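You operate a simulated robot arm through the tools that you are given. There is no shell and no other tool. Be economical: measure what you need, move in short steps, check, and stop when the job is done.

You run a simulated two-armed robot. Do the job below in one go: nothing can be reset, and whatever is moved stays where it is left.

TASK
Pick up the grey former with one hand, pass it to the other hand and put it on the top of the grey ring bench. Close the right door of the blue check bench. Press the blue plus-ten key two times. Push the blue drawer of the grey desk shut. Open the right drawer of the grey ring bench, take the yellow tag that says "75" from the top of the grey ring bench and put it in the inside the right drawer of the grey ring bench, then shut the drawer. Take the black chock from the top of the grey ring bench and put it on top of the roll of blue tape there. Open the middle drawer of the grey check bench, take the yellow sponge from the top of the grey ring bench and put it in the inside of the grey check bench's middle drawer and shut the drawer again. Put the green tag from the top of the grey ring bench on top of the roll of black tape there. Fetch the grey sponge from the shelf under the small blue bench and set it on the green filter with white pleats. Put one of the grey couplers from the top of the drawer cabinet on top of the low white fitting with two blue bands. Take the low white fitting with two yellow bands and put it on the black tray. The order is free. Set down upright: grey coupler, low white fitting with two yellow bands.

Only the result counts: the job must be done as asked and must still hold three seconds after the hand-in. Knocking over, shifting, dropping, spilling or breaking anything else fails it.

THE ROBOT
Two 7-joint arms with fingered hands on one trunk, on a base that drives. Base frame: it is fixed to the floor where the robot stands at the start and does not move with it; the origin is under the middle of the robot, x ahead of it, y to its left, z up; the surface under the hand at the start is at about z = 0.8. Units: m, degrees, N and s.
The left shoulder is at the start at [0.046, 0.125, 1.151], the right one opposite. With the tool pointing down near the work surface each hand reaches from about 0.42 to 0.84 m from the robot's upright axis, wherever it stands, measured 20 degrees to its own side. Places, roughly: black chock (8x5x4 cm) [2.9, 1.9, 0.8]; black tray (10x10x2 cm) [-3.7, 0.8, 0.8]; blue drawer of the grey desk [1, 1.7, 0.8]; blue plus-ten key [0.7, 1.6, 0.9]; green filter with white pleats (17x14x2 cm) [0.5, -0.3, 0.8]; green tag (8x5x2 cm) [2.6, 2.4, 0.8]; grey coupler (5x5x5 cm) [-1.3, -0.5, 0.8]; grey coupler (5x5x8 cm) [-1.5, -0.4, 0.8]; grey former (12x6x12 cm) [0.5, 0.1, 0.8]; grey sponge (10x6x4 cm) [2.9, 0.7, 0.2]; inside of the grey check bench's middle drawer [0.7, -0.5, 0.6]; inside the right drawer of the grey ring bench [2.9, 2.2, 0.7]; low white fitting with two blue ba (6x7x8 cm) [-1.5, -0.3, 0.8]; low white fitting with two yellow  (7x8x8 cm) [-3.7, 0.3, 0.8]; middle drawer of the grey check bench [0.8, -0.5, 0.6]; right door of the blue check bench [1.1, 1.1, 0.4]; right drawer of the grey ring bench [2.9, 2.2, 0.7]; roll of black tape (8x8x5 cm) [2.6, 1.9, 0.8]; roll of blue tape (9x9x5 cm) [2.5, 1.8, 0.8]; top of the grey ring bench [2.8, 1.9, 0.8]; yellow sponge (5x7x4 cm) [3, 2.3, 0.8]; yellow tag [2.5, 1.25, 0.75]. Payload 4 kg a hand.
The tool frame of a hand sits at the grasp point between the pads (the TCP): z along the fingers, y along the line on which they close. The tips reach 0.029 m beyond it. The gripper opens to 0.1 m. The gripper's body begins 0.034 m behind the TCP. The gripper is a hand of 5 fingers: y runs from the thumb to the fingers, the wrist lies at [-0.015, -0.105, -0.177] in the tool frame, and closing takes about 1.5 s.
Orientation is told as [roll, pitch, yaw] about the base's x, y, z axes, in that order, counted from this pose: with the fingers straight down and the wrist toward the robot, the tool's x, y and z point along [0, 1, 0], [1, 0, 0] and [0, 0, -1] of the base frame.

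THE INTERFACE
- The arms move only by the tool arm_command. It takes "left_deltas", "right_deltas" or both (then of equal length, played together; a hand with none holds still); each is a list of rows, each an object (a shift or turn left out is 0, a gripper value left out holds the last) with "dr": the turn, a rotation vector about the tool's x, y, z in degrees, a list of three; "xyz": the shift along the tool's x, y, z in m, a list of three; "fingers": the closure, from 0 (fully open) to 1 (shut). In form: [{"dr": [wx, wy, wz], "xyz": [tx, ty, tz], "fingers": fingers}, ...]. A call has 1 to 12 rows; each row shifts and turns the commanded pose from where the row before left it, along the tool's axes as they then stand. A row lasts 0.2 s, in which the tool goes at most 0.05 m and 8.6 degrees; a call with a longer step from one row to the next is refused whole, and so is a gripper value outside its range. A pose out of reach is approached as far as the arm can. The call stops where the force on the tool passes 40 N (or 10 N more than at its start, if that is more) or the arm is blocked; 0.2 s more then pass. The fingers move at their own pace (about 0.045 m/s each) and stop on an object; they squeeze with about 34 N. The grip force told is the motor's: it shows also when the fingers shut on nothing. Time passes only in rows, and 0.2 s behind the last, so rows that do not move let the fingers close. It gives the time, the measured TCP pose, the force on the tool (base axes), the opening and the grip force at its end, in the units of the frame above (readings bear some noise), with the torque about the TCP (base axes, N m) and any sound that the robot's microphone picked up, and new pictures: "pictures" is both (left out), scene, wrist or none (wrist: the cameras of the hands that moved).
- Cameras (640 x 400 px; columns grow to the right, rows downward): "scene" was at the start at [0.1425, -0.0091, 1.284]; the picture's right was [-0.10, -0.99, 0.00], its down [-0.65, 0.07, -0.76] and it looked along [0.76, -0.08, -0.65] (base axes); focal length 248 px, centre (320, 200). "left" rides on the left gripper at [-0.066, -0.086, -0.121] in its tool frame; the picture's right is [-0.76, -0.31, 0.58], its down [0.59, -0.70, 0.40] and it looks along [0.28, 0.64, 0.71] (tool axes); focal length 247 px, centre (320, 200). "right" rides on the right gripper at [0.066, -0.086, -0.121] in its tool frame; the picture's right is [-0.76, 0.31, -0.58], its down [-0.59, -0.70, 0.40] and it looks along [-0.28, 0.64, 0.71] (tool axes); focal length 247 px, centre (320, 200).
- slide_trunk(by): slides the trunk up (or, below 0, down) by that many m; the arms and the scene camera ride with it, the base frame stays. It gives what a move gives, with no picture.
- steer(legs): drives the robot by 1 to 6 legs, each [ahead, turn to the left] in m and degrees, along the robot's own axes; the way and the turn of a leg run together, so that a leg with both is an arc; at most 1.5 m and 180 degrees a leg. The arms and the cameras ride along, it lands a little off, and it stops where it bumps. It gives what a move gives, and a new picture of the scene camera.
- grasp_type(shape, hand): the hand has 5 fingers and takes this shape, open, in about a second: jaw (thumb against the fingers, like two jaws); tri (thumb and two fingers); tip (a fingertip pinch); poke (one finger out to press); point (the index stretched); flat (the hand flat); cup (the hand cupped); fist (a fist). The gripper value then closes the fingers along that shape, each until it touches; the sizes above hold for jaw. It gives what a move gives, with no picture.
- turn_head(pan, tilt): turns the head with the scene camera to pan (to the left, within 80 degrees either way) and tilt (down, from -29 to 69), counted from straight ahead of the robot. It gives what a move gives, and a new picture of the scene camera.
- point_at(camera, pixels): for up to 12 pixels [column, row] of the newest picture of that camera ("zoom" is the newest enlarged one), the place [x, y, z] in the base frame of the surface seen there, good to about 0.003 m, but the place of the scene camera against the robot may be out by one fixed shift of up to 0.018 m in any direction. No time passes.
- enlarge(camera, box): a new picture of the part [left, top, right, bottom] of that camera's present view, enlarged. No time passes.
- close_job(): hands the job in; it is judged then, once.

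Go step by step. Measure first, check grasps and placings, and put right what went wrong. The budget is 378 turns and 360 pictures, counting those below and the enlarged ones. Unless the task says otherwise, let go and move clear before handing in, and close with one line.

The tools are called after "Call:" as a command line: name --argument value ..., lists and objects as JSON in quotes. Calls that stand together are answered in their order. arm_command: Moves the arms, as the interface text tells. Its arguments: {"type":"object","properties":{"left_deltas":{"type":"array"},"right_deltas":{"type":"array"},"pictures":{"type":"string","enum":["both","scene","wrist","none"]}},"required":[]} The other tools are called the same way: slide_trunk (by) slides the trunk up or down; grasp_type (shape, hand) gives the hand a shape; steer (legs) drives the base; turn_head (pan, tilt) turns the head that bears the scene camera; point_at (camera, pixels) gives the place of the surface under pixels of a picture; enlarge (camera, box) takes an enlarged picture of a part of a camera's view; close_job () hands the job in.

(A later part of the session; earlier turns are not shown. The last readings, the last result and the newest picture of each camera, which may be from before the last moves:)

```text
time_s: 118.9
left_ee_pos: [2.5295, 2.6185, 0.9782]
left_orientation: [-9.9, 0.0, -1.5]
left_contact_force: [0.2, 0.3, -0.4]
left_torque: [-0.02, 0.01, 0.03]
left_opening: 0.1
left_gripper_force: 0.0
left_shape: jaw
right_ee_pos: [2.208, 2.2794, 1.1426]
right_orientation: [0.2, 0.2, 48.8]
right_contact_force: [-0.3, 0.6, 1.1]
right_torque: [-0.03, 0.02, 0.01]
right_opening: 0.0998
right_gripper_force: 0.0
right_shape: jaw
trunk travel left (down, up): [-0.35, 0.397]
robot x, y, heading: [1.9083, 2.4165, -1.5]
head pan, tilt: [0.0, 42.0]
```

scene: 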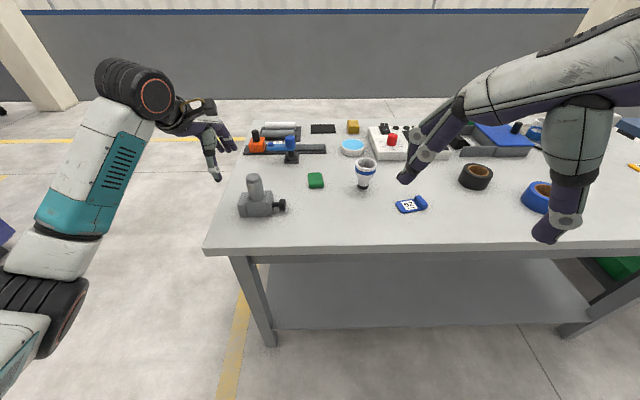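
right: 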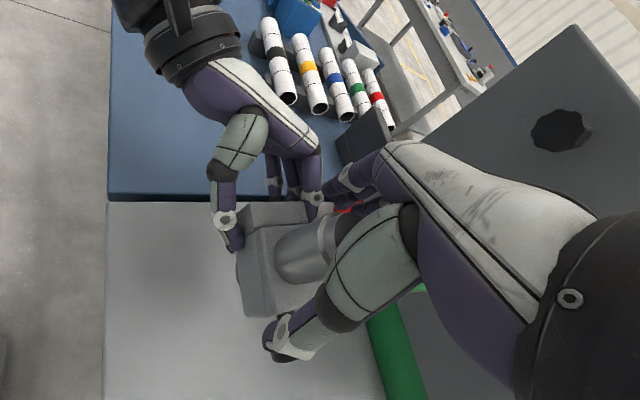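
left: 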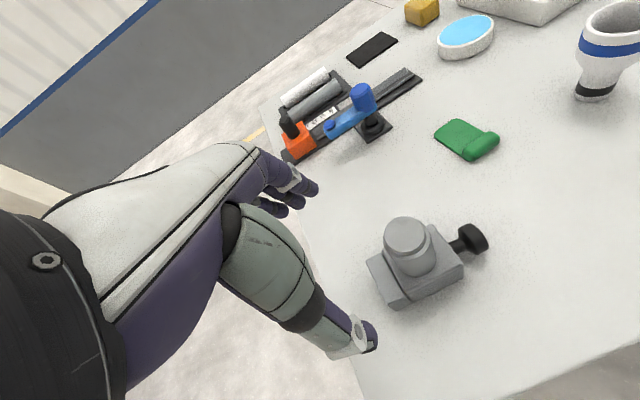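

The former stands safely on the bench. Next the green tag at left-view (466,140): measure it.

Call:
enlarge --camera "left" --box '[420, 100, 516, 160]'

Call:
point_at --camera "zoom" --pixels '[[100, 230], [270, 150], [200, 300], [330, 370], [400, 390], [500, 250], [400, 200], [440, 310], [300, 250], [50, 350]]'

```text
6.67 times, centred on (468, 130) of left
```

zoom: 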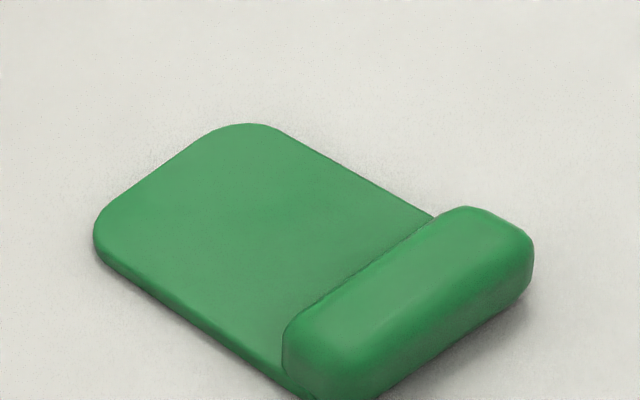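

```text
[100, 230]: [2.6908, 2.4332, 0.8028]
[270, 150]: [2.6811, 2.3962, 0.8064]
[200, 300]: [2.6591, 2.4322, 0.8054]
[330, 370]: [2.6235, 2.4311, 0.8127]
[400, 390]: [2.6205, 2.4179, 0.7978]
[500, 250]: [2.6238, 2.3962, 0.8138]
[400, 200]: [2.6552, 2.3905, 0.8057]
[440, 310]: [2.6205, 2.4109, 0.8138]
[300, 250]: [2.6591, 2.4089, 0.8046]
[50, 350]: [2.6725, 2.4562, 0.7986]
```

Tag: ridge along y at x≈2.623 (y 2.387–2.435, top 0.816), plate toward +x. I'll raise the left hand, and shift the base ~0.25 m right and 0.1 m closer so that tag and black tape are both in left reach.

Call:
arm_command --left_deltas '[{"xyz": [0, 0, -0.045]}, {"xyz": [0, 0, -0.045]}, {"xyz": [0, -0.02, -0.04]}, {"xyz": [0, -0.045, 0]}, {"xyz": [0, -0.045, 0]}, {"xyz": [0, -0.045, 0]}]' --pictures "none"

Call:
steer --legs '[[0, -88], [0.25, 0], [0, 90], [0.09, 0]]'

```text
time_s: 120.3
left_ee_pos: [2.3733, 2.6416, 1.1066]
left_orientation: [-9.9, 0.1, -1.5]
left_contact_force: [0.3, -0.8, 0.7]
left_torque: [0.0, -0.02, 0.0]
left_opening: 0.1001
left_gripper_force: 0.0
left_shape: jaw
right_ee_pos: [2.2067, 2.28, 1.1433]
right_orientation: [0.1, 0.2, 48.9]
right_contact_force: [-0.8, -0.6, -0.9]
right_torque: [0.04, 0.03, 0.0]
right_opening: 0.0998
right_gripper_force: 0.0
right_shape: jaw
trunk travel left (down, up): [-0.35, 0.397]
robot x, y, heading: [1.9062, 2.4194, -1.6]
head pan, tilt: [0.0, 42.0]
```

```text
time_s: 130.7
left_ee_pos: [2.4452, 2.4476, 1.1044]
left_orientation: [-9.9, 0.0, 3.8]
left_contact_force: [-0.2, -0.7, 0.2]
left_torque: [-0.04, 0.0, -0.02]
left_opening: 0.0999
left_gripper_force: 0.0
left_shape: jaw
right_ee_pos: [2.312, 2.0723, 1.1421]
right_orientation: [0.1, 0.2, 54.1]
right_contact_force: [0.6, 0.0, -0.5]
right_torque: [-0.03, -0.01, 0.02]
right_opening: 0.1
right_gripper_force: 0.0
right_shape: jaw
trunk travel left (down, up): [-0.35, 0.397]
robot x, y, heading: [2.0012, 2.1818, 3.8]
head pan, tilt: [0.0, 42.0]
```

scene: 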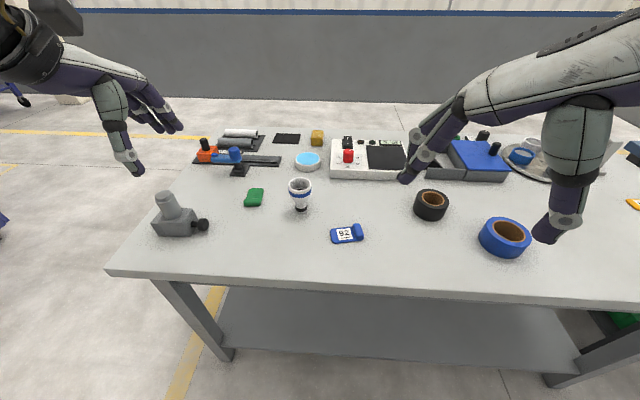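

Good view. Straighten the left hand to vertical and turn it to yaw −90.

Call:
arm_command --left_deltas '[{"dr": [0, 5, 0]}, {"dr": [0, 5, 0]}]' --pictures "none"

Call:
arm_command --left_deltas '[{"dr": [0, 0, 7.82]}, {"dr": [0, 0, 7.82]}, {"dr": [0, 0, 7.82]}, {"dr": [0, 0, 7.82]}, {"dr": [0, 0, 7.82]}, {"dr": [0, 0, 7.82]}, {"dr": [0, 0, 7.82]}, {"dr": [0, 0, 7.82]}, {"dr": [0, 0, 7.82]}, {"dr": [0, 0, 7.82]}, {"dr": [0, 0, 7.82]}, {"dr": [0, 0, 7.82]}]' --pictures "wrist"

```text
time_s: 131.3
left_ee_pos: [2.4451, 2.4458, 1.1084]
left_orientation: [0.1, 0.1, 3.8]
left_contact_force: [0.1, -0.5, -0.1]
left_torque: [0.0, -0.02, 0.0]
left_opening: 0.0999
left_gripper_force: 0.0
left_shape: jaw
right_ee_pos: [2.3115, 2.0728, 1.1415]
right_orientation: [0.1, 0.1, 54.1]
right_contact_force: [-0.4, 0.1, 0.3]
right_torque: [0.01, -0.03, 0.03]
right_opening: 0.0997
right_gripper_force: 0.0
right_shape: jaw
trunk travel left (down, up): [-0.35, 0.397]
robot x, y, heading: [2.0027, 2.1822, 3.8]
head pan, tilt: [0.0, 42.0]
```

```text
time_s: 133.9
left_ee_pos: [2.4465, 2.4468, 1.1056]
left_orientation: [-0.2, -0.1, -90.1]
left_contact_force: [0.4, -0.1, -0.2]
left_torque: [0.02, -0.01, 0.01]
left_opening: 0.0999
left_gripper_force: 0.0
left_shape: jaw
right_ee_pos: [2.3128, 2.0723, 1.1429]
right_orientation: [0.0, 0.2, 54.0]
right_contact_force: [-0.2, 0.6, 0.0]
right_torque: [-0.02, 0.0, 0.02]
right_opening: 0.0998
right_gripper_force: 0.0
right_shape: jaw
trunk travel left (down, up): [-0.35, 0.397]
robot x, y, heading: [1.9998, 2.1819, 3.8]
head pan, tilt: [0.0, 42.0]
```

left: 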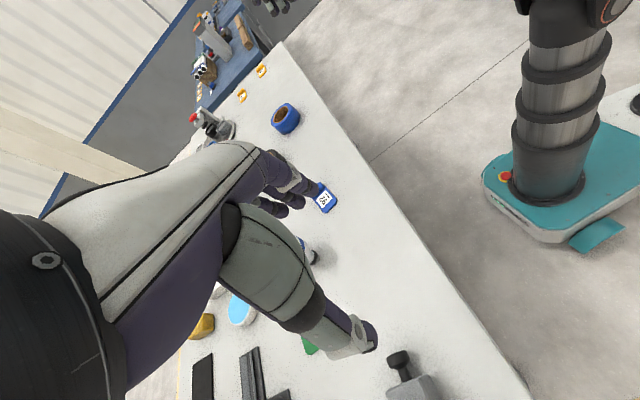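

Move over the tag's ridge and lower to 7 cm above.

Call:
arm_command --left_deltas '[{"xyz": [0.045, 0.009, 0]}, {"xyz": [0.045, 0.009, 0]}, {"xyz": [0.048, 0.009, 0]}, {"xyz": [0.048, 0.009, 0]}, {"xyz": [0, 0, 0.045]}, {"xyz": [0, 0, 0.045]}, {"xyz": [0, 0, 0.045]}, {"xyz": [0, 0, 0.045]}, {"xyz": [0, 0, 0.025]}]'

```text
time_s: 135.9
left_ee_pos: [2.6306, 2.4081, 0.9014]
left_orientation: [-0.1, -0.1, -89.9]
left_contact_force: [-0.7, -0.1, -0.2]
left_torque: [0.02, -0.01, 0.03]
left_opening: 0.0999
left_gripper_force: 0.1
left_shape: jaw
right_ee_pos: [2.3128, 2.0722, 1.1418]
right_orientation: [0.1, 0.0, 54.0]
right_contact_force: [0.1, -1.0, -0.3]
right_torque: [0.01, -0.04, 0.02]
right_opening: 0.0996
right_gripper_force: 0.0
right_shape: jaw
trunk travel left (down, up): [-0.35, 0.397]
robot x, y, heading: [2.0025, 2.1809, 4.1]
head pan, tilt: [0.0, 42.0]
```

scene: 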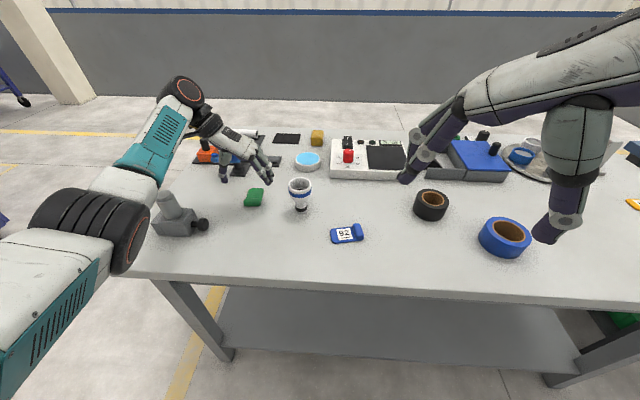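
left: 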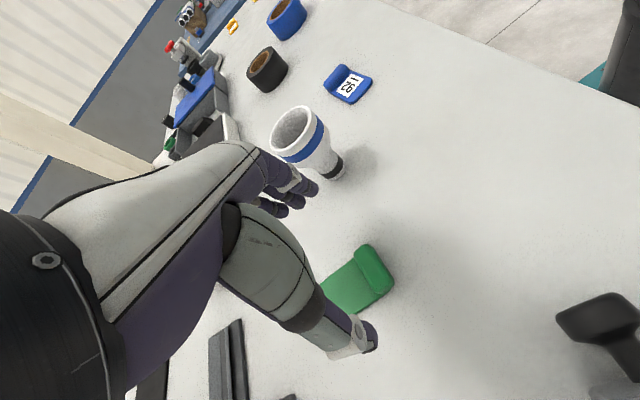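

The cup at (300,130) is near the fingers; measure it before lowering.

Call:
point_at --camera "left" --pixels '[[297, 108], [275, 140], [322, 118], [320, 135], [333, 168], [370, 270], [345, 295], [362, 250], [390, 285], [325, 285]]'

```text
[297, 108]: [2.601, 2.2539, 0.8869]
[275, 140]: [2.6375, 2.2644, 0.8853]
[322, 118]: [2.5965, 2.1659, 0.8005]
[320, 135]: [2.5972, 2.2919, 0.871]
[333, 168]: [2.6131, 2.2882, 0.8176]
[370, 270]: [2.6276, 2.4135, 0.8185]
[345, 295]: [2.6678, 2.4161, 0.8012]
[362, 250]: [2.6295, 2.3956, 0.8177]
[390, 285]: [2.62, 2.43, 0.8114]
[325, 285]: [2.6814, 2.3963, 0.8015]
```

Cup edge at y≈2.305; fingers reach y≈2.35. I'll narrow the opening to 7 cm, lower to tip height ~3 mm above the table and close.

Call:
arm_command --left_deltas '[{"fingers": 0.3}, {"xyz": [0, -0.002, 0.025]}, {"xyz": [0, 0, 0.025]}, {"xyz": [0, 0, 0.012]}, {"xyz": [0, 0, 0.006]}, {}, {"fingers": 1}, {}, {}, {}, {}, {}]'

```text
time_s: 138.5
left_ee_pos: [2.6325, 2.4135, 0.8344]
left_orientation: [-0.1, 0.0, -90.1]
left_contact_force: [-0.2, -0.3, 2.1]
left_torque: [-0.05, -0.01, 0.02]
left_opening: 0.0375
left_gripper_force: 33.7
left_shape: jaw
right_ee_pos: [2.3121, 2.0715, 1.1427]
right_orientation: [0.1, 0.2, 54.0]
right_contact_force: [0.4, 0.7, 0.3]
right_torque: [0.01, 0.02, 0.0]
right_opening: 0.1
right_gripper_force: 0.1
right_shape: jaw
trunk travel left (down, up): [-0.35, 0.397]
robot x, y, heading: [1.9963, 2.1843, 4.0]
head pan, tilt: [0.0, 42.0]
```

scene: 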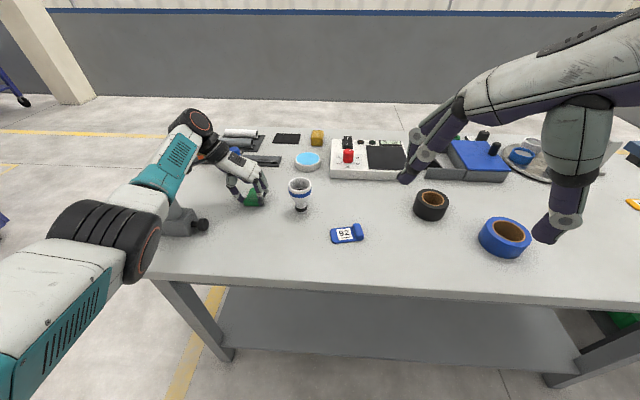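
left: 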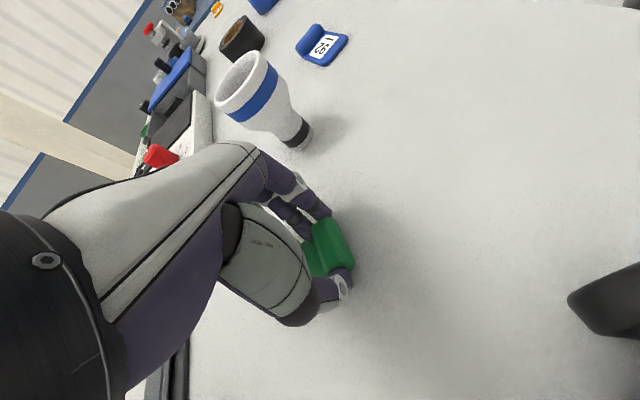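

Gripped. Lift it 12 cm and check.

Call:
arm_command --left_deltas '[{"xyz": [0, 0, -0.01]}, {"xyz": [0, 0, -0.02]}, {"xyz": [0, 0, -0.04]}, {"xyz": [0, 0, -0.045]}, {"xyz": [0, 0, -0.045]}]'

Call:
point_at --camera "scene" --pixels '[[420, 198], [444, 200], [431, 193], [431, 209], [415, 198], [448, 203], [430, 189], [430, 213]]'

```text
time_s: 139.7
left_ee_pos: [2.635, 2.4129, 0.9946]
left_orientation: [-0.1, 0.1, -90.0]
left_contact_force: [0.6, -0.1, 0.3]
left_torque: [-0.02, 0.03, -0.01]
left_opening: 0.0374
left_gripper_force: 34.9
left_shape: jaw
right_ee_pos: [2.3134, 2.0709, 1.142]
right_orientation: [0.1, 0.1, 54.1]
right_contact_force: [0.3, 0.2, 0.4]
right_torque: [0.05, 0.02, -0.05]
right_opening: 0.1
right_gripper_force: 0.1
right_shape: jaw
trunk travel left (down, up): [-0.35, 0.397]
robot x, y, heading: [2.0029, 2.1822, 3.5]
head pan, tilt: [0.0, 42.0]
```

scene: 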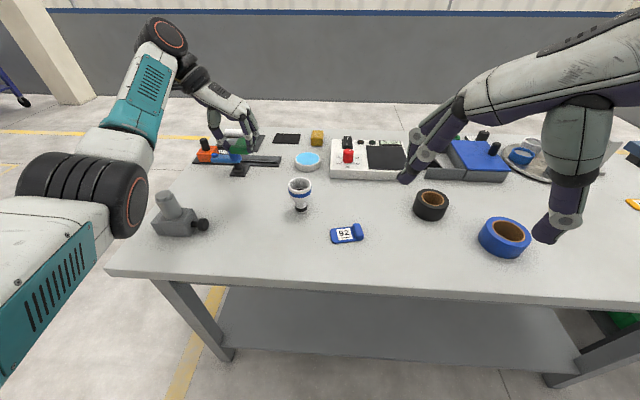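
left: 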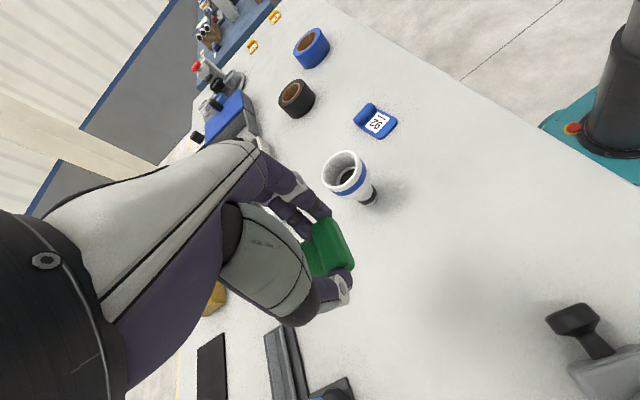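

```text
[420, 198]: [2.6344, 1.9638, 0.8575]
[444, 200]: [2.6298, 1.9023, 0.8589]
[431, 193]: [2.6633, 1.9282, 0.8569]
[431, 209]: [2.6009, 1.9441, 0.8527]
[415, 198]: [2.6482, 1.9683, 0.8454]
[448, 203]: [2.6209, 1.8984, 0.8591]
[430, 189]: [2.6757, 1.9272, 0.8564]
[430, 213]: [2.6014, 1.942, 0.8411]
```

Tag is held. Measure the black tape roll through the left wrist camera.

Call:
enlarge --camera "left" --box '[265, 65, 345, 115]'

Call:
point_at --camera "zoom" --pixels '[[200, 120], [270, 180], [190, 290], [130, 260], [270, 240], [150, 180], [235, 125], [160, 320], [350, 300]]'

```text
8.00 times, centred on (305, 90) of left
```

zoom: 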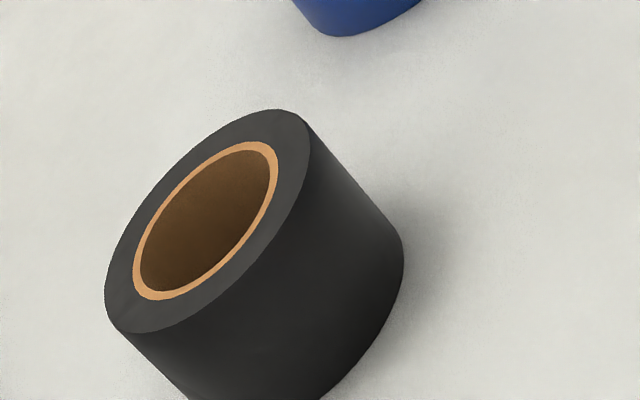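

```text
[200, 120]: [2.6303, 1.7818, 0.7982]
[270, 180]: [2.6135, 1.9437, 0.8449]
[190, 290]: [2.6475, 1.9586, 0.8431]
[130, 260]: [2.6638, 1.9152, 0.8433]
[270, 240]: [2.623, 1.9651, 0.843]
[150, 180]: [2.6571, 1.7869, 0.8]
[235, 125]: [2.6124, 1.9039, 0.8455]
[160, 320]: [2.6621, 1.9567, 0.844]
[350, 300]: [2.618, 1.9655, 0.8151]
```

Tape ring top: centre (2.640, 1.932), z 0.844. I'll move the right arm aside and carry the tag over, TCP to (2.620, 1.932).

Call:
arm_command --left_deltas '[{"xyz": [-0.003, 0.045, 0]}, {"xyz": [-0.003, 0.045, 0]}, {"xyz": [-0.003, 0.045, 0]}, {"xyz": [-0.003, 0.045, 0]}, {"xyz": [-0.003, 0.045, 0]}, {"xyz": [0, 0.045, 0]}, {"xyz": [0, 0.045, 0]}, {"xyz": [0, 0.045, 0]}, {"xyz": [0, 0.045, 0]}, {"xyz": [0, 0.045, 0]}, {"xyz": [0, 0.031, 0.03]}]' --right_deltas '[{"xyz": [-0.025, -0.035, 0]}, {"xyz": [-0.025, -0.035, 0]}, {"xyz": [-0.025, -0.035, 0]}, {"xyz": [-0.025, -0.035, 0]}, {"xyz": [-0.025, 0, 0]}, {}, {}, {}, {}, {}, {}]'

```text
time_s: 142.1
left_ee_pos: [2.6144, 1.9884, 0.9956]
left_orientation: [0.0, 0.1, -90.0]
left_contact_force: [-0.4, -1.2, -0.9]
left_torque: [0.0, -0.02, 0.0]
left_opening: 0.0373
left_gripper_force: 33.6
left_shape: jaw
left hand out of reach, approached as far as the arm can: row 10, 11
right_ee_pos: [2.331, 1.8847, 1.141]
right_orientation: [0.1, 0.1, 54.3]
right_contact_force: [0.9, -0.4, 0.5]
right_torque: [-0.02, 0.0, -0.04]
right_opening: 0.0998
right_gripper_force: 0.1
right_shape: jaw
trunk travel left (down, up): [-0.35, 0.397]
robot x, y, heading: [2.0027, 2.1802, 3.8]
head pan, tilt: [0.0, 42.0]
```

scene: 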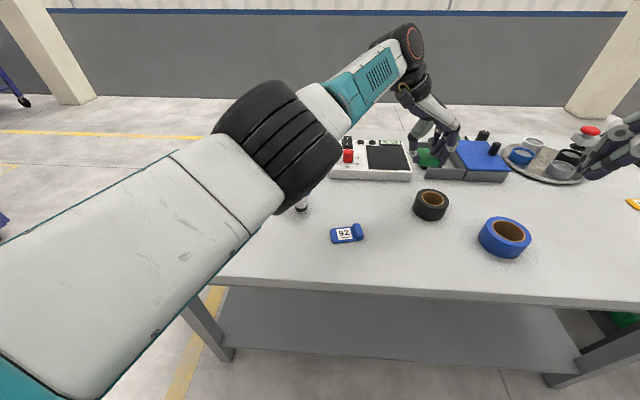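
right: 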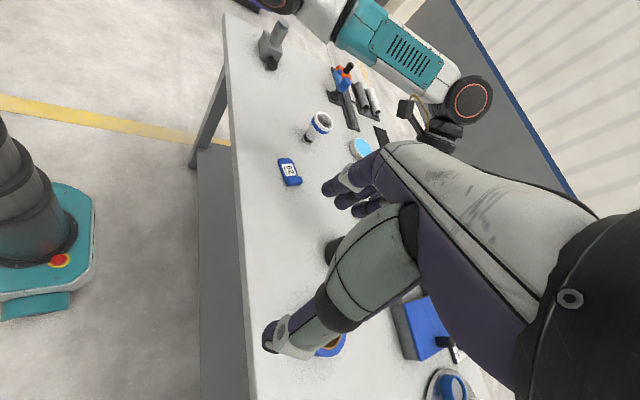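
left: 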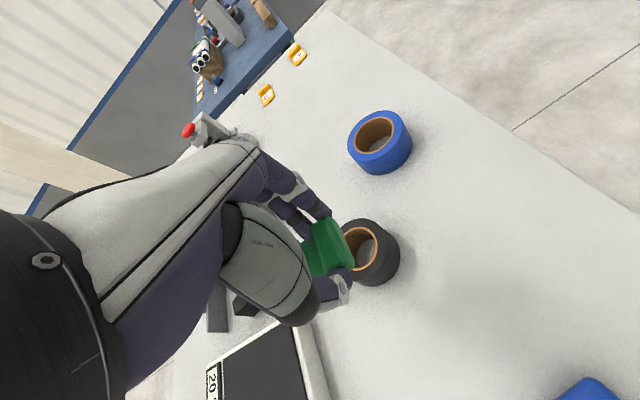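

Just out of reach; turn the base right 16° and redo the last stretch.

Call:
steer --legs '[[0, -16]]'

```text
time_s: 143.0
left_ee_pos: [2.6111, 1.9601, 0.9957]
left_orientation: [2.2, 1.4, -92.5]
left_contact_force: [0.3, -0.9, -0.7]
left_torque: [0.02, 0.0, -0.02]
left_opening: 0.036
left_gripper_force: 33.8
left_shape: jaw
right_ee_pos: [2.3131, 1.8645, 1.142]
right_orientation: [0.2, 0.1, 50.7]
right_contact_force: [0.3, 0.1, 0.3]
right_torque: [-0.02, -0.03, 0.03]
right_opening: 0.0998
right_gripper_force: 0.1
right_shape: jaw
trunk travel left (down, up): [-0.35, 0.397]
robot x, y, heading: [2.0, 2.1814, 1.3]
head pan, tilt: [0.0, 42.0]
stopped in leg 1: the robot was blocked; the commanded pose is now the measured one
```

scene: 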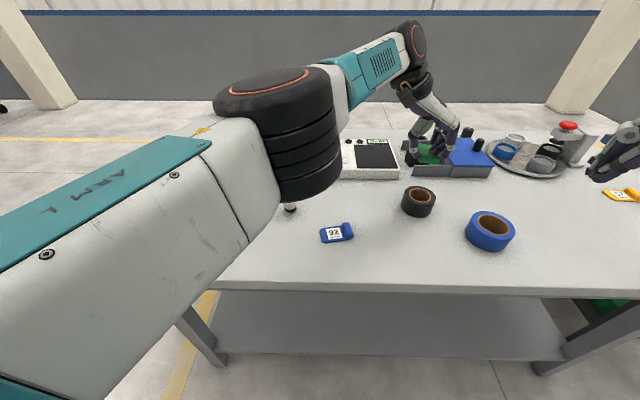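

Blocked — probably the left elbow near the cup at (290,208) or the red button box. I'll turn back slightly and look.

Call:
steer --legs '[[0, 2.5]]'

Call:
enlarge --camera "scene" --box '[240, 100, 480, 260]'

Call:
enlarge --camera "right" --box '[0, 0, 640, 400]'

```text
time_s: 143.8
left_ee_pos: [2.621, 1.9901, 0.9959]
left_orientation: [2.2, 1.2, -89.7]
left_contact_force: [-0.4, 0.4, 0.5]
left_torque: [0.01, 0.01, 0.01]
left_opening: 0.0359
left_gripper_force: 33.8
left_shape: jaw
right_ee_pos: [2.3286, 1.8808, 1.1422]
right_orientation: [0.1, 0.3, 53.2]
right_contact_force: [0.1, 1.0, 0.2]
right_torque: [-0.01, 0.0, 0.03]
right_opening: 0.0998
right_gripper_force: 0.0
right_shape: jaw
trunk travel left (down, up): [-0.35, 0.397]
robot x, y, heading: [2.0021, 2.1809, 3.9]
head pan, tilt: [0.0, 42.0]
```

scene: 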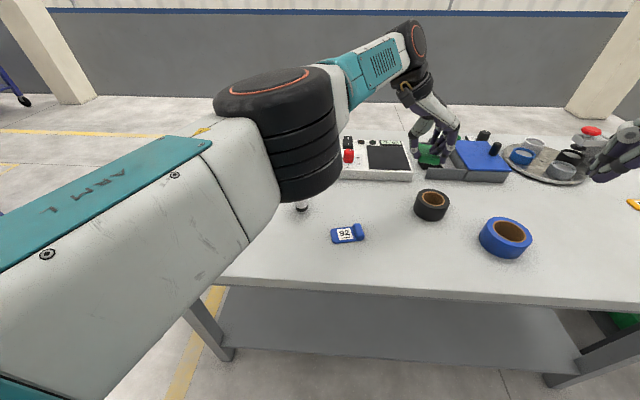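

```text
2.50 times, centred on (360, 180) of scene
```

zoom: 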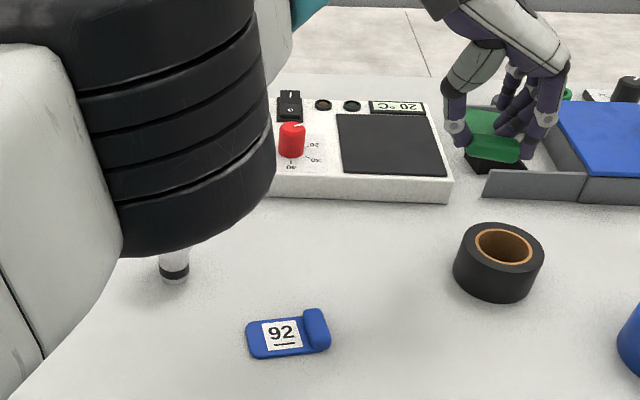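

```text
1.00 times, centred on (320, 200) of right (not enlarged: the box is as wide or as high as the picture)
```

zoom: 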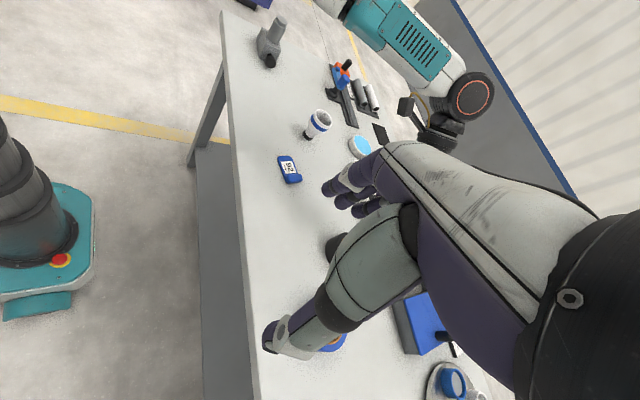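

Nothing on the bench was touched. Check whether the base is touching something low.

Call:
turn_head --pan -35 --tilt 69

Call:
turn_head --pan -80 --tilt 45

```text
time_s: 144.8
left_ee_pos: [2.6221, 1.9893, 0.9962]
left_orientation: [2.2, 1.3, -89.7]
left_contact_force: [-0.3, 0.0, -0.5]
left_torque: [0.01, 0.01, 0.0]
left_opening: 0.0357
left_gripper_force: 34.0
left_shape: jaw
right_ee_pos: [2.3262, 1.8792, 1.1427]
right_orientation: [0.1, 0.1, 53.3]
right_contact_force: [-0.5, 0.0, 0.1]
right_torque: [0.01, -0.01, 0.0]
right_opening: 0.0998
right_gripper_force: 0.1
right_shape: jaw
trunk travel left (down, up): [-0.35, 0.397]
robot x, y, heading: [1.9978, 2.1834, 3.8]
head pan, tilt: [-35.0, 68.8]
```

scene: 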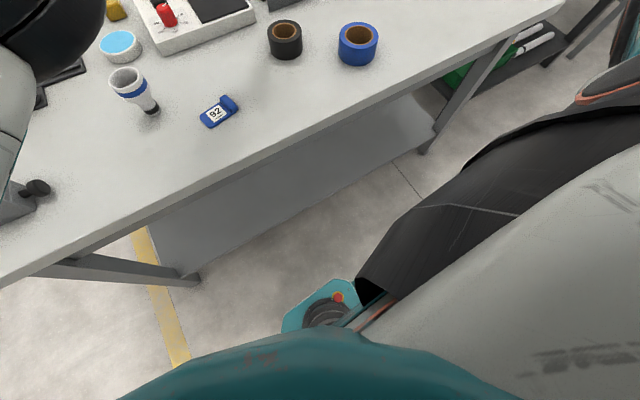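

```text
time_s: 145.9
left_ee_pos: [2.6222, 1.9898, 0.9955]
left_orientation: [2.2, 1.2, -89.6]
left_contact_force: [-0.1, 0.8, -0.6]
left_torque: [0.01, -0.02, -0.03]
left_opening: 0.0356
left_gripper_force: 33.7
left_shape: jaw
right_ee_pos: [2.3287, 1.8807, 1.142]
right_orientation: [0.1, 0.2, 53.3]
right_contact_force: [0.3, 0.0, 0.3]
right_torque: [0.0, 0.0, -0.01]
right_opening: 0.1
right_gripper_force: 0.0
right_shape: jaw
trunk travel left (down, up): [-0.35, 0.397]
robot x, y, heading: [2.0016, 2.1849, 3.9]
head pan, tilt: [-80.0, 45.0]
```

scene: 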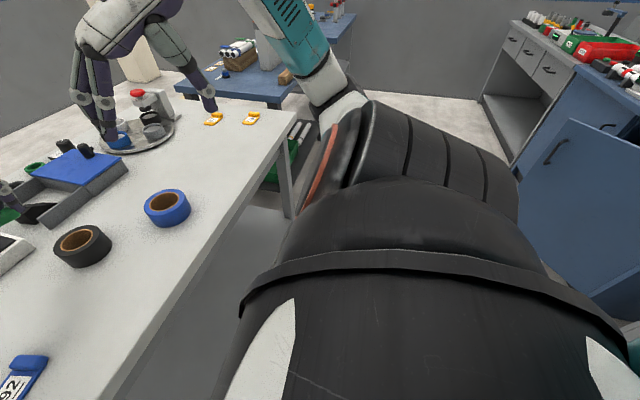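

The base is clear; likely the left arm was at its limit. I'll pull the left hand back 12 cm, then turn the base.

Call:
arm_command --left_deltas '[{"xyz": [0, -0.03, -0.02]}, {"xyz": [0, -0.045, -0.02]}, {"xyz": [0, -0.045, 0]}, {"xyz": [0, -0.04, 0]}]' --pictures "none"

Call:
steer --legs '[[0, -18]]'

Call:
turn_head --pan 0 --tilt 45

```text
time_s: 146.9
left_ee_pos: [2.6157, 2.1486, 1.0405]
left_orientation: [2.2, 1.3, -89.7]
left_contact_force: [-0.5, 0.6, -0.5]
left_torque: [0.02, 0.02, 0.0]
left_opening: 0.0356
left_gripper_force: 34.2
left_shape: jaw
right_ee_pos: [2.3272, 1.8811, 1.1426]
right_orientation: [0.1, 0.1, 53.3]
right_contact_force: [-0.1, 0.1, 0.8]
right_torque: [-0.03, 0.02, 0.0]
right_opening: 0.0998
right_gripper_force: 0.1
right_shape: jaw
trunk travel left (down, up): [-0.35, 0.397]
robot x, y, heading: [2.0, 2.1826, 3.7]
head pan, tilt: [-80.0, 45.0]
```

```text
time_s: 148.3
left_ee_pos: [2.5763, 1.9608, 1.0396]
left_orientation: [2.2, 1.2, -107.4]
left_contact_force: [0.1, -0.2, 0.2]
left_torque: [0.03, 0.0, 0.0]
left_opening: 0.0359
left_gripper_force: 33.9
left_shape: jaw
right_ee_pos: [2.2202, 1.7953, 1.1421]
right_orientation: [0.0, 0.2, 35.6]
right_contact_force: [-0.6, -0.3, 0.1]
right_torque: [0.0, 0.02, -0.02]
right_opening: 0.1
right_gripper_force: 0.1
right_shape: jaw
trunk travel left (down, up): [-0.35, 0.397]
robot x, y, heading: [2.005, 2.1826, -13.9]
head pan, tilt: [-80.0, 45.0]
```

scene: 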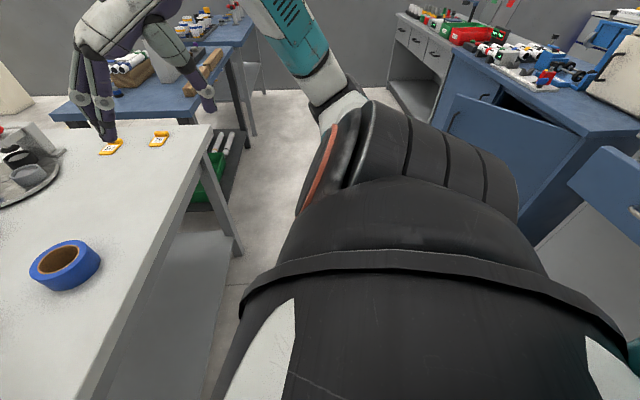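

```text
time_s: 149.8
left_ee_pos: [2.5759, 1.9623, 1.0397]
left_orientation: [2.3, 1.2, -107.5]
left_contact_force: [0.3, -0.2, -2.1]
left_torque: [0.05, 0.02, 0.01]
left_opening: 0.0359
left_gripper_force: 34.3
left_shape: jaw
right_ee_pos: [2.2196, 1.7957, 1.1417]
right_orientation: [0.1, 0.3, 35.6]
right_contact_force: [0.1, -0.5, 0.7]
right_torque: [0.0, 0.05, 0.01]
right_opening: 0.0995
right_gripper_force: 0.0
right_shape: jaw
trunk travel left (down, up): [-0.35, 0.397]
robot x, y, heading: [2.0003, 2.1838, -14.0]
head pan, tilt: [0.0, 45.0]
```

scene: 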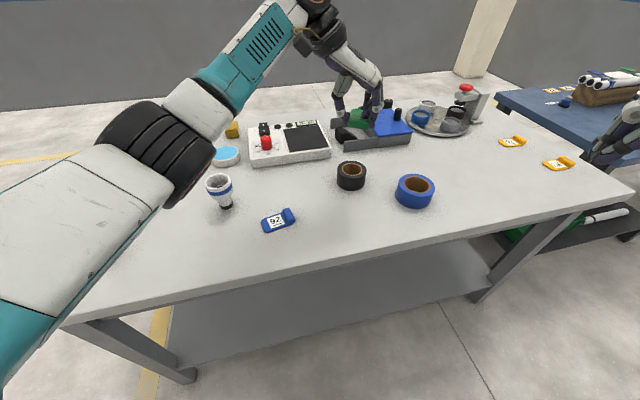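

Now reach is comfortable. Correct the slight tilt, move over the ring centre and lower to z≈0.90.

Call:
arm_command --left_deltas '[{"dr": [-1.2, -2.3, 0]}, {"xyz": [0.025, 0.0045, 0]}, {"xyz": [0.025, 0.0045, 0]}, {"xyz": [0, 0, 0.04]}, {"xyz": [0, 0, 0.04]}, {"xyz": [0, 0, 0.04]}, {"xyz": [0, 0, 0.015]}, {}]'

Call:
enlarge --camera "scene" --box '[270, 80, 430, 220]'

```text
time_s: 151.6
left_ee_pos: [2.6213, 1.9392, 0.9048]
left_orientation: [0.0, 0.1, -107.4]
left_contact_force: [-0.5, -0.1, -0.4]
left_torque: [0.03, 0.01, -0.01]
left_opening: 0.0357
left_gripper_force: 33.9
left_shape: jaw
right_ee_pos: [2.2213, 1.7954, 1.1421]
right_orientation: [0.2, 0.2, 35.6]
right_contact_force: [-0.1, -0.5, -0.1]
right_torque: [0.02, -0.01, -0.01]
right_opening: 0.0999
right_gripper_force: 0.0
right_shape: jaw
trunk travel left (down, up): [-0.35, 0.397]
robot x, y, heading: [1.9986, 2.1797, -14.0]
head pan, tilt: [0.0, 45.0]
```

scene: 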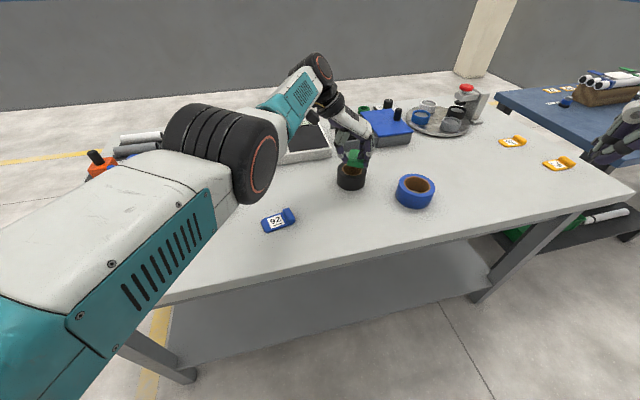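
left: 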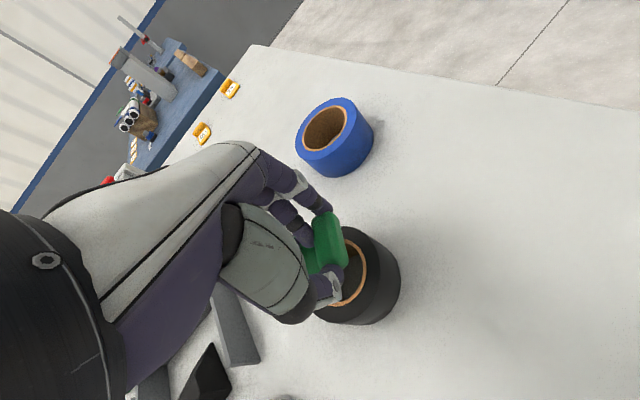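

```text
2.86 times, centred on (350, 150) of scene
```

zoom: 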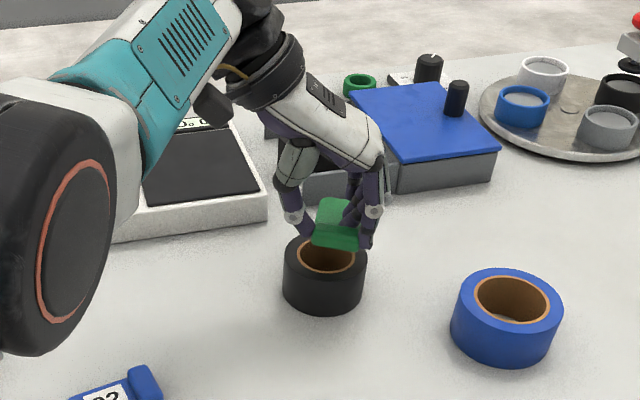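

Tag sits over the ring. Lower gently to contact.

Call:
arm_command --left_deltas '[{"xyz": [0, 0, 0.012]}, {"xyz": [0, 0, 0.007]}, {"xyz": [0, 0, 0.004]}, {"xyz": [0, 0, 0.003]}]'

```text
time_s: 152.6
left_ee_pos: [2.617, 1.9408, 0.8785]
left_orientation: [0.0, 0.0, -107.5]
left_contact_force: [-0.8, -0.1, 2.9]
left_torque: [-0.1, 0.07, -0.01]
left_opening: 0.0359
left_gripper_force: 33.5
left_shape: jaw
left hand out of reach, approached as far as the arm can: row 2
right_ee_pos: [2.2202, 1.7951, 1.1424]
right_orientation: [0.1, 0.2, 35.7]
right_contact_force: [-0.2, 0.0, -0.1]
right_torque: [-0.02, 0.01, -0.03]
right_opening: 0.1003
right_gripper_force: 0.1
right_shape: jaw
trunk travel left (down, up): [-0.35, 0.397]
robot x, y, heading: [2.0034, 2.1782, -14.3]
head pan, tilt: [0.0, 45.0]
```

scene: 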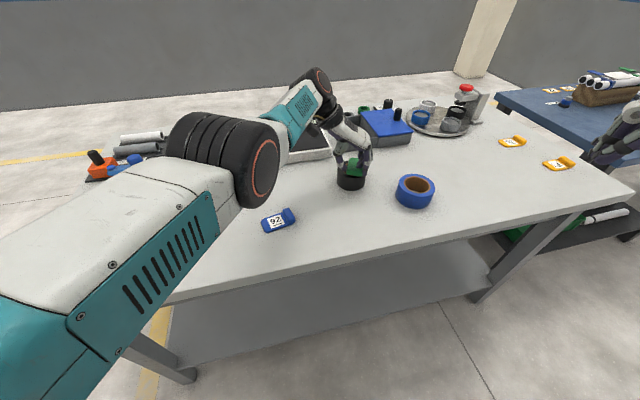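
left: 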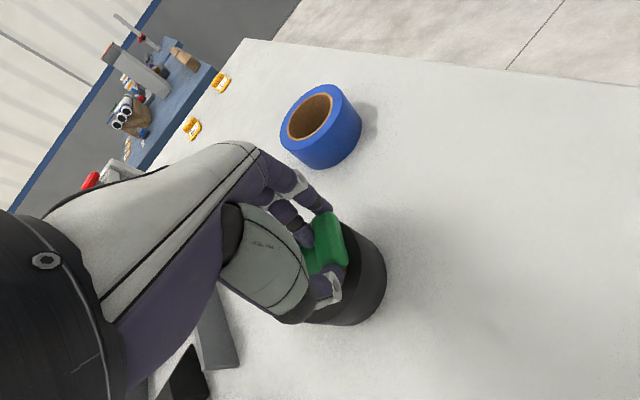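

Contact reached. Release and rise.

Call:
arm_command --left_deltas '[{"fingers": 0.35}, {}, {}, {}, {"xyz": [0, 0, -0.02]}, {"xyz": [0, 0, -0.04]}, {"xyz": [0, 0, -0.045]}, {"xyz": [0, 0, -0.045]}, {"xyz": [0, -0.045, 0]}, {"xyz": [0, -0.045, 0]}]'

Call:
enlarge --camera "scene" --box '[270, 120, 430, 220]'

```text
time_s: 154.8
left_ee_pos: [2.6458, 2.0257, 1.029]
left_orientation: [-0.1, 0.0, -107.6]
left_contact_force: [0.0, -0.7, 0.1]
left_torque: [0.01, 0.06, -0.03]
left_opening: 0.0646
left_gripper_force: 0.1
left_shape: jaw
right_ee_pos: [2.2199, 1.7954, 1.1416]
right_orientation: [0.1, 0.2, 35.5]
right_contact_force: [1.5, 0.6, 0.0]
right_torque: [0.03, -0.02, 0.0]
right_opening: 0.0999
right_gripper_force: 0.1
right_shape: jaw
trunk travel left (down, up): [-0.35, 0.397]
robot x, y, heading: [2.0031, 2.1781, -14.1]
head pan, tilt: [0.0, 45.0]
```

scene: 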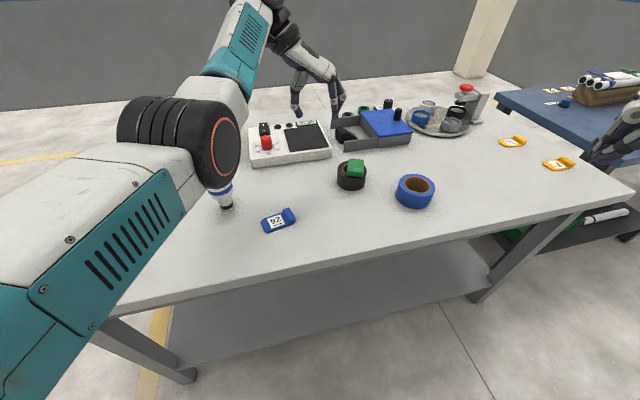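
left: 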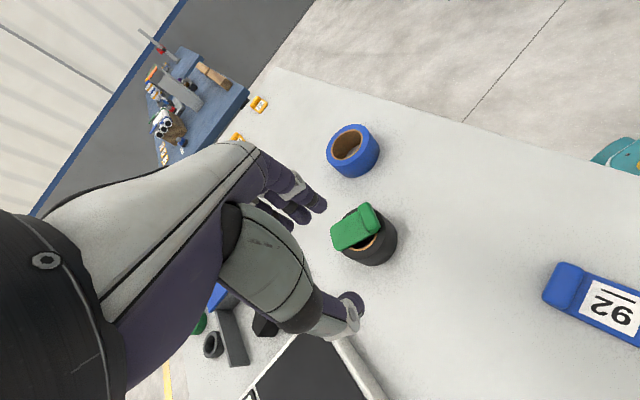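

```text
4.00 times, centred on (350, 170) of scene
```

zoom: 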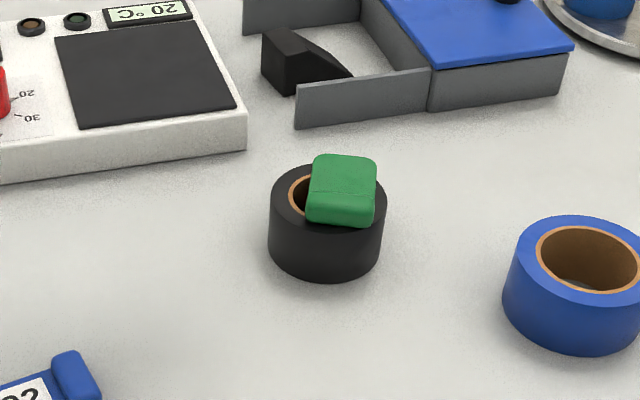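

The green tag lies stably on the black roll. The black chock seems to be the wedge between grey walls at scene (348,133). Zoom in.

Call:
enlarge --camera "scene" --box '[320, 95, 432, 165]'

Call:
point_at --camera "zoom" --pixels '[[90, 210], [110, 190], [160, 235], [80, 235], [170, 285], [290, 255], [60, 150], [190, 170], [220, 200], [240, 110], [120, 260], [400, 130]]'

```text
5.71 times, centred on (376, 130) of scene
```

zoom: 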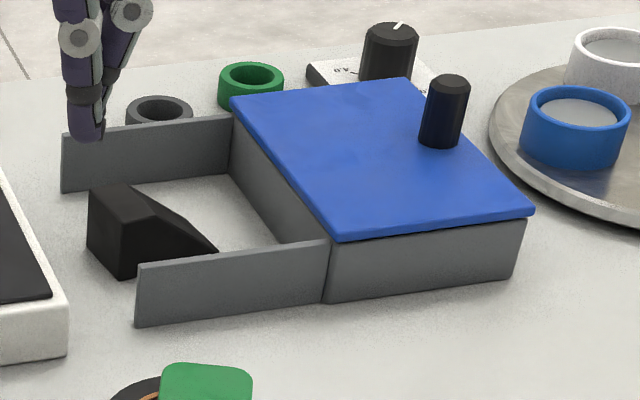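

```text
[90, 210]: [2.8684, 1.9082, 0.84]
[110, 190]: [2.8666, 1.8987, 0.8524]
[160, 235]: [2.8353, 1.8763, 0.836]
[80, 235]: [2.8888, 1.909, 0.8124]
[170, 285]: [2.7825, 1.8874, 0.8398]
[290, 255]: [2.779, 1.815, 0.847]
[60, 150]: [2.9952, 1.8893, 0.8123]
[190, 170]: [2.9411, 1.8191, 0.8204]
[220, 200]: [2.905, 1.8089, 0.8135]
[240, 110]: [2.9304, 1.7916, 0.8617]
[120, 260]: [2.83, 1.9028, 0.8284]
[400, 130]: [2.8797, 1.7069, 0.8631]
```

The wedge (chock) sits at x 2.83–2.88, y 1.83–1.91 between grey walls. I'll retract the left arm and move the base to about (2.08, 1.65), closer to bench; first zoom on the yellow tags.

Call:
arm_command --left_deltas '[{"xyz": [0, 0, -0.04]}, {"xyz": [-0.02, 0, -0.04]}, {"xyz": [-0.045, 0, -0.01]}, {"xyz": [-0.045, 0, 0]}, {"xyz": [-0.045, 0, 0]}, {"xyz": [-0.045, 0, 0]}, {"xyz": [-0.045, 0, 0], "fingers": 0}]' --pictures "none"

Call:
enlarge --camera "scene" --box '[490, 120, 602, 190]'

Call:
point_at --camera "scene" --pixels '[[513, 141], [558, 163], [628, 193]]'

Call:
steer --legs '[[0, -76], [0.53, 0], [0, 89], [0.08, 0]]'

```text
time_s: 156.4
left_ee_pos: [2.4103, 2.1042, 1.1179]
left_orientation: [-0.1, 0.1, -107.5]
left_contact_force: [0.2, 0.4, -0.1]
left_torque: [0.01, 0.01, 0.02]
left_opening: 0.099
left_gripper_force: 0.0
left_shape: jaw
right_ee_pos: [2.219, 1.796, 1.1424]
right_orientation: [0.1, 0.3, 35.6]
right_contact_force: [0.1, -0.5, 0.9]
right_torque: [0.01, -0.03, 0.0]
right_opening: 0.0998
right_gripper_force: 0.2
right_shape: jaw
trunk travel left (down, up): [-0.35, 0.397]
robot x, y, heading: [2.0022, 2.1772, -13.9]
head pan, tilt: [0.0, 45.0]
```

```text
5.71 times, centred on (546, 155) of scene
```

zoom: 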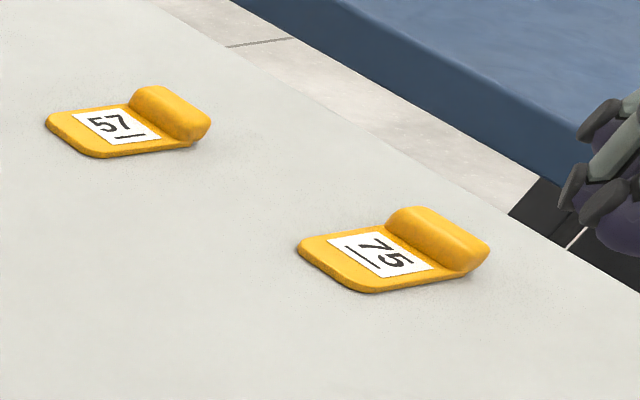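

```text
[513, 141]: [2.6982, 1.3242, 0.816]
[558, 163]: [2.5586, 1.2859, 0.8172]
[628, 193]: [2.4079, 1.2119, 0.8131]
```

```text
time_s: 167.4
left_ee_pos: [2.4829, 1.6546, 1.1191]
left_orientation: [0.0, 0.0, -96.3]
left_contact_force: [-0.8, 0.6, -0.2]
left_torque: [0.01, 0.0, -0.01]
left_opening: 0.0998
left_gripper_force: 0.0
left_shape: jaw
right_ee_pos: [2.3543, 1.3158, 1.1434]
right_orientation: [-0.1, 0.1, 46.9]
right_contact_force: [0.4, -0.5, -0.2]
right_torque: [-0.01, -0.04, 0.0]
right_opening: 0.1001
right_gripper_force: 0.1
right_shape: jaw
trunk travel left (down, up): [-0.35, 0.397]
robot x, y, heading: [2.065, 1.6489, -2.9]
head pan, tilt: [0.0, 45.0]
```

scene: 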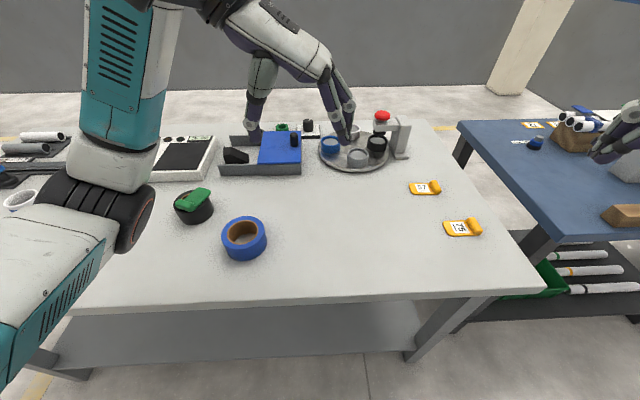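

Two yellow tags at (425,188) and (462,227). Zoom to read them reliably.

Call:
enlarge --camera "scene" --box '[400, 170, 496, 245]'

Call:
point_at --camera "scene" --pixels '[[236, 152], [244, 160], [230, 160], [243, 227], [230, 240], [260, 240], [244, 222], [245, 258], [425, 188], [462, 228], [474, 226], [448, 228]]'

```text
5.33 times, centred on (448, 208) of scene
```

zoom: 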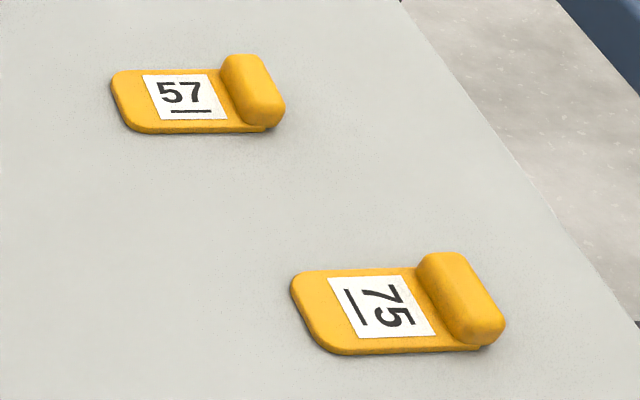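

```text
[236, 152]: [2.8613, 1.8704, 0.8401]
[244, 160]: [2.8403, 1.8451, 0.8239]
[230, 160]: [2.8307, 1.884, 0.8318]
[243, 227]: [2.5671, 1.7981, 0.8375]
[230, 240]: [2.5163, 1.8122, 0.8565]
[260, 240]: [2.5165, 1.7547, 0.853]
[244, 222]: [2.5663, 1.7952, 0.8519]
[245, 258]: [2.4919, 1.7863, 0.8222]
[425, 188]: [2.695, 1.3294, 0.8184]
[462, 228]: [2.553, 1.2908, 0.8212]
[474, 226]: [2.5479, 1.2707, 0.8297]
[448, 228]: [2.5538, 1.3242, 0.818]
```

The "75" tag is the nearer one at (462,228), ridge at its −y end. Now the chock: turn left hand to yaw 0 and approach above it.

Call:
arm_command --left_deltas '[{"dr": [0, 0, -8.02]}, {"dr": [0, 0, -8.02]}, {"dr": [0, 0, -8.02]}, {"dr": [0, 0, -8.02]}, {"dr": [0, 0, -8.02]}, {"dr": [0, 0, -8.02]}, {"dr": [0, 0, -8.02]}, {"dr": [0, 0, -8.02]}, {"dr": [0, 0, -8.02]}, {"dr": [0, 0, -8.02]}, {"dr": [0, 0, -8.02]}, {"dr": [0, 0, -8.02]}]' --pictures "none"

Call:
arm_command --left_deltas '[{"xyz": [0.036, 0.03, 0]}, {"xyz": [0.036, 0.03, 0]}, {"xyz": [0.036, 0.03, 0]}, {"xyz": [0.036, 0.03, 0]}, {"xyz": [0.036, 0.03, 0]}, {"xyz": [0.036, 0.03, 0.02]}, {"xyz": [0, 0.04, 0.02]}, {"xyz": [0, 0.04, 0.02]}, {"xyz": [0, 0.04, 0.02]}]'

```text
time_s: 170.1
left_ee_pos: [2.4832, 1.6547, 1.1192]
left_orientation: [0.2, 0.1, 0.1]
left_contact_force: [0.0, 0.6, 0.2]
left_torque: [0.01, 0.03, 0.0]
left_opening: 0.1001
left_gripper_force: 0.0
left_shape: jaw
right_ee_pos: [2.3564, 1.3155, 1.1417]
right_orientation: [0.1, 0.2, 46.9]
right_contact_force: [0.0, -0.3, -0.2]
right_torque: [-0.01, 0.0, 0.01]
right_opening: 0.0998
right_gripper_force: 0.1
right_shape: jaw
trunk travel left (down, up): [-0.35, 0.397]
robot x, y, heading: [2.0644, 1.6509, -3.2]
head pan, tilt: [0.0, 45.0]
```

```text
refused: row 6 steps farther than a row can; nothing moved
```

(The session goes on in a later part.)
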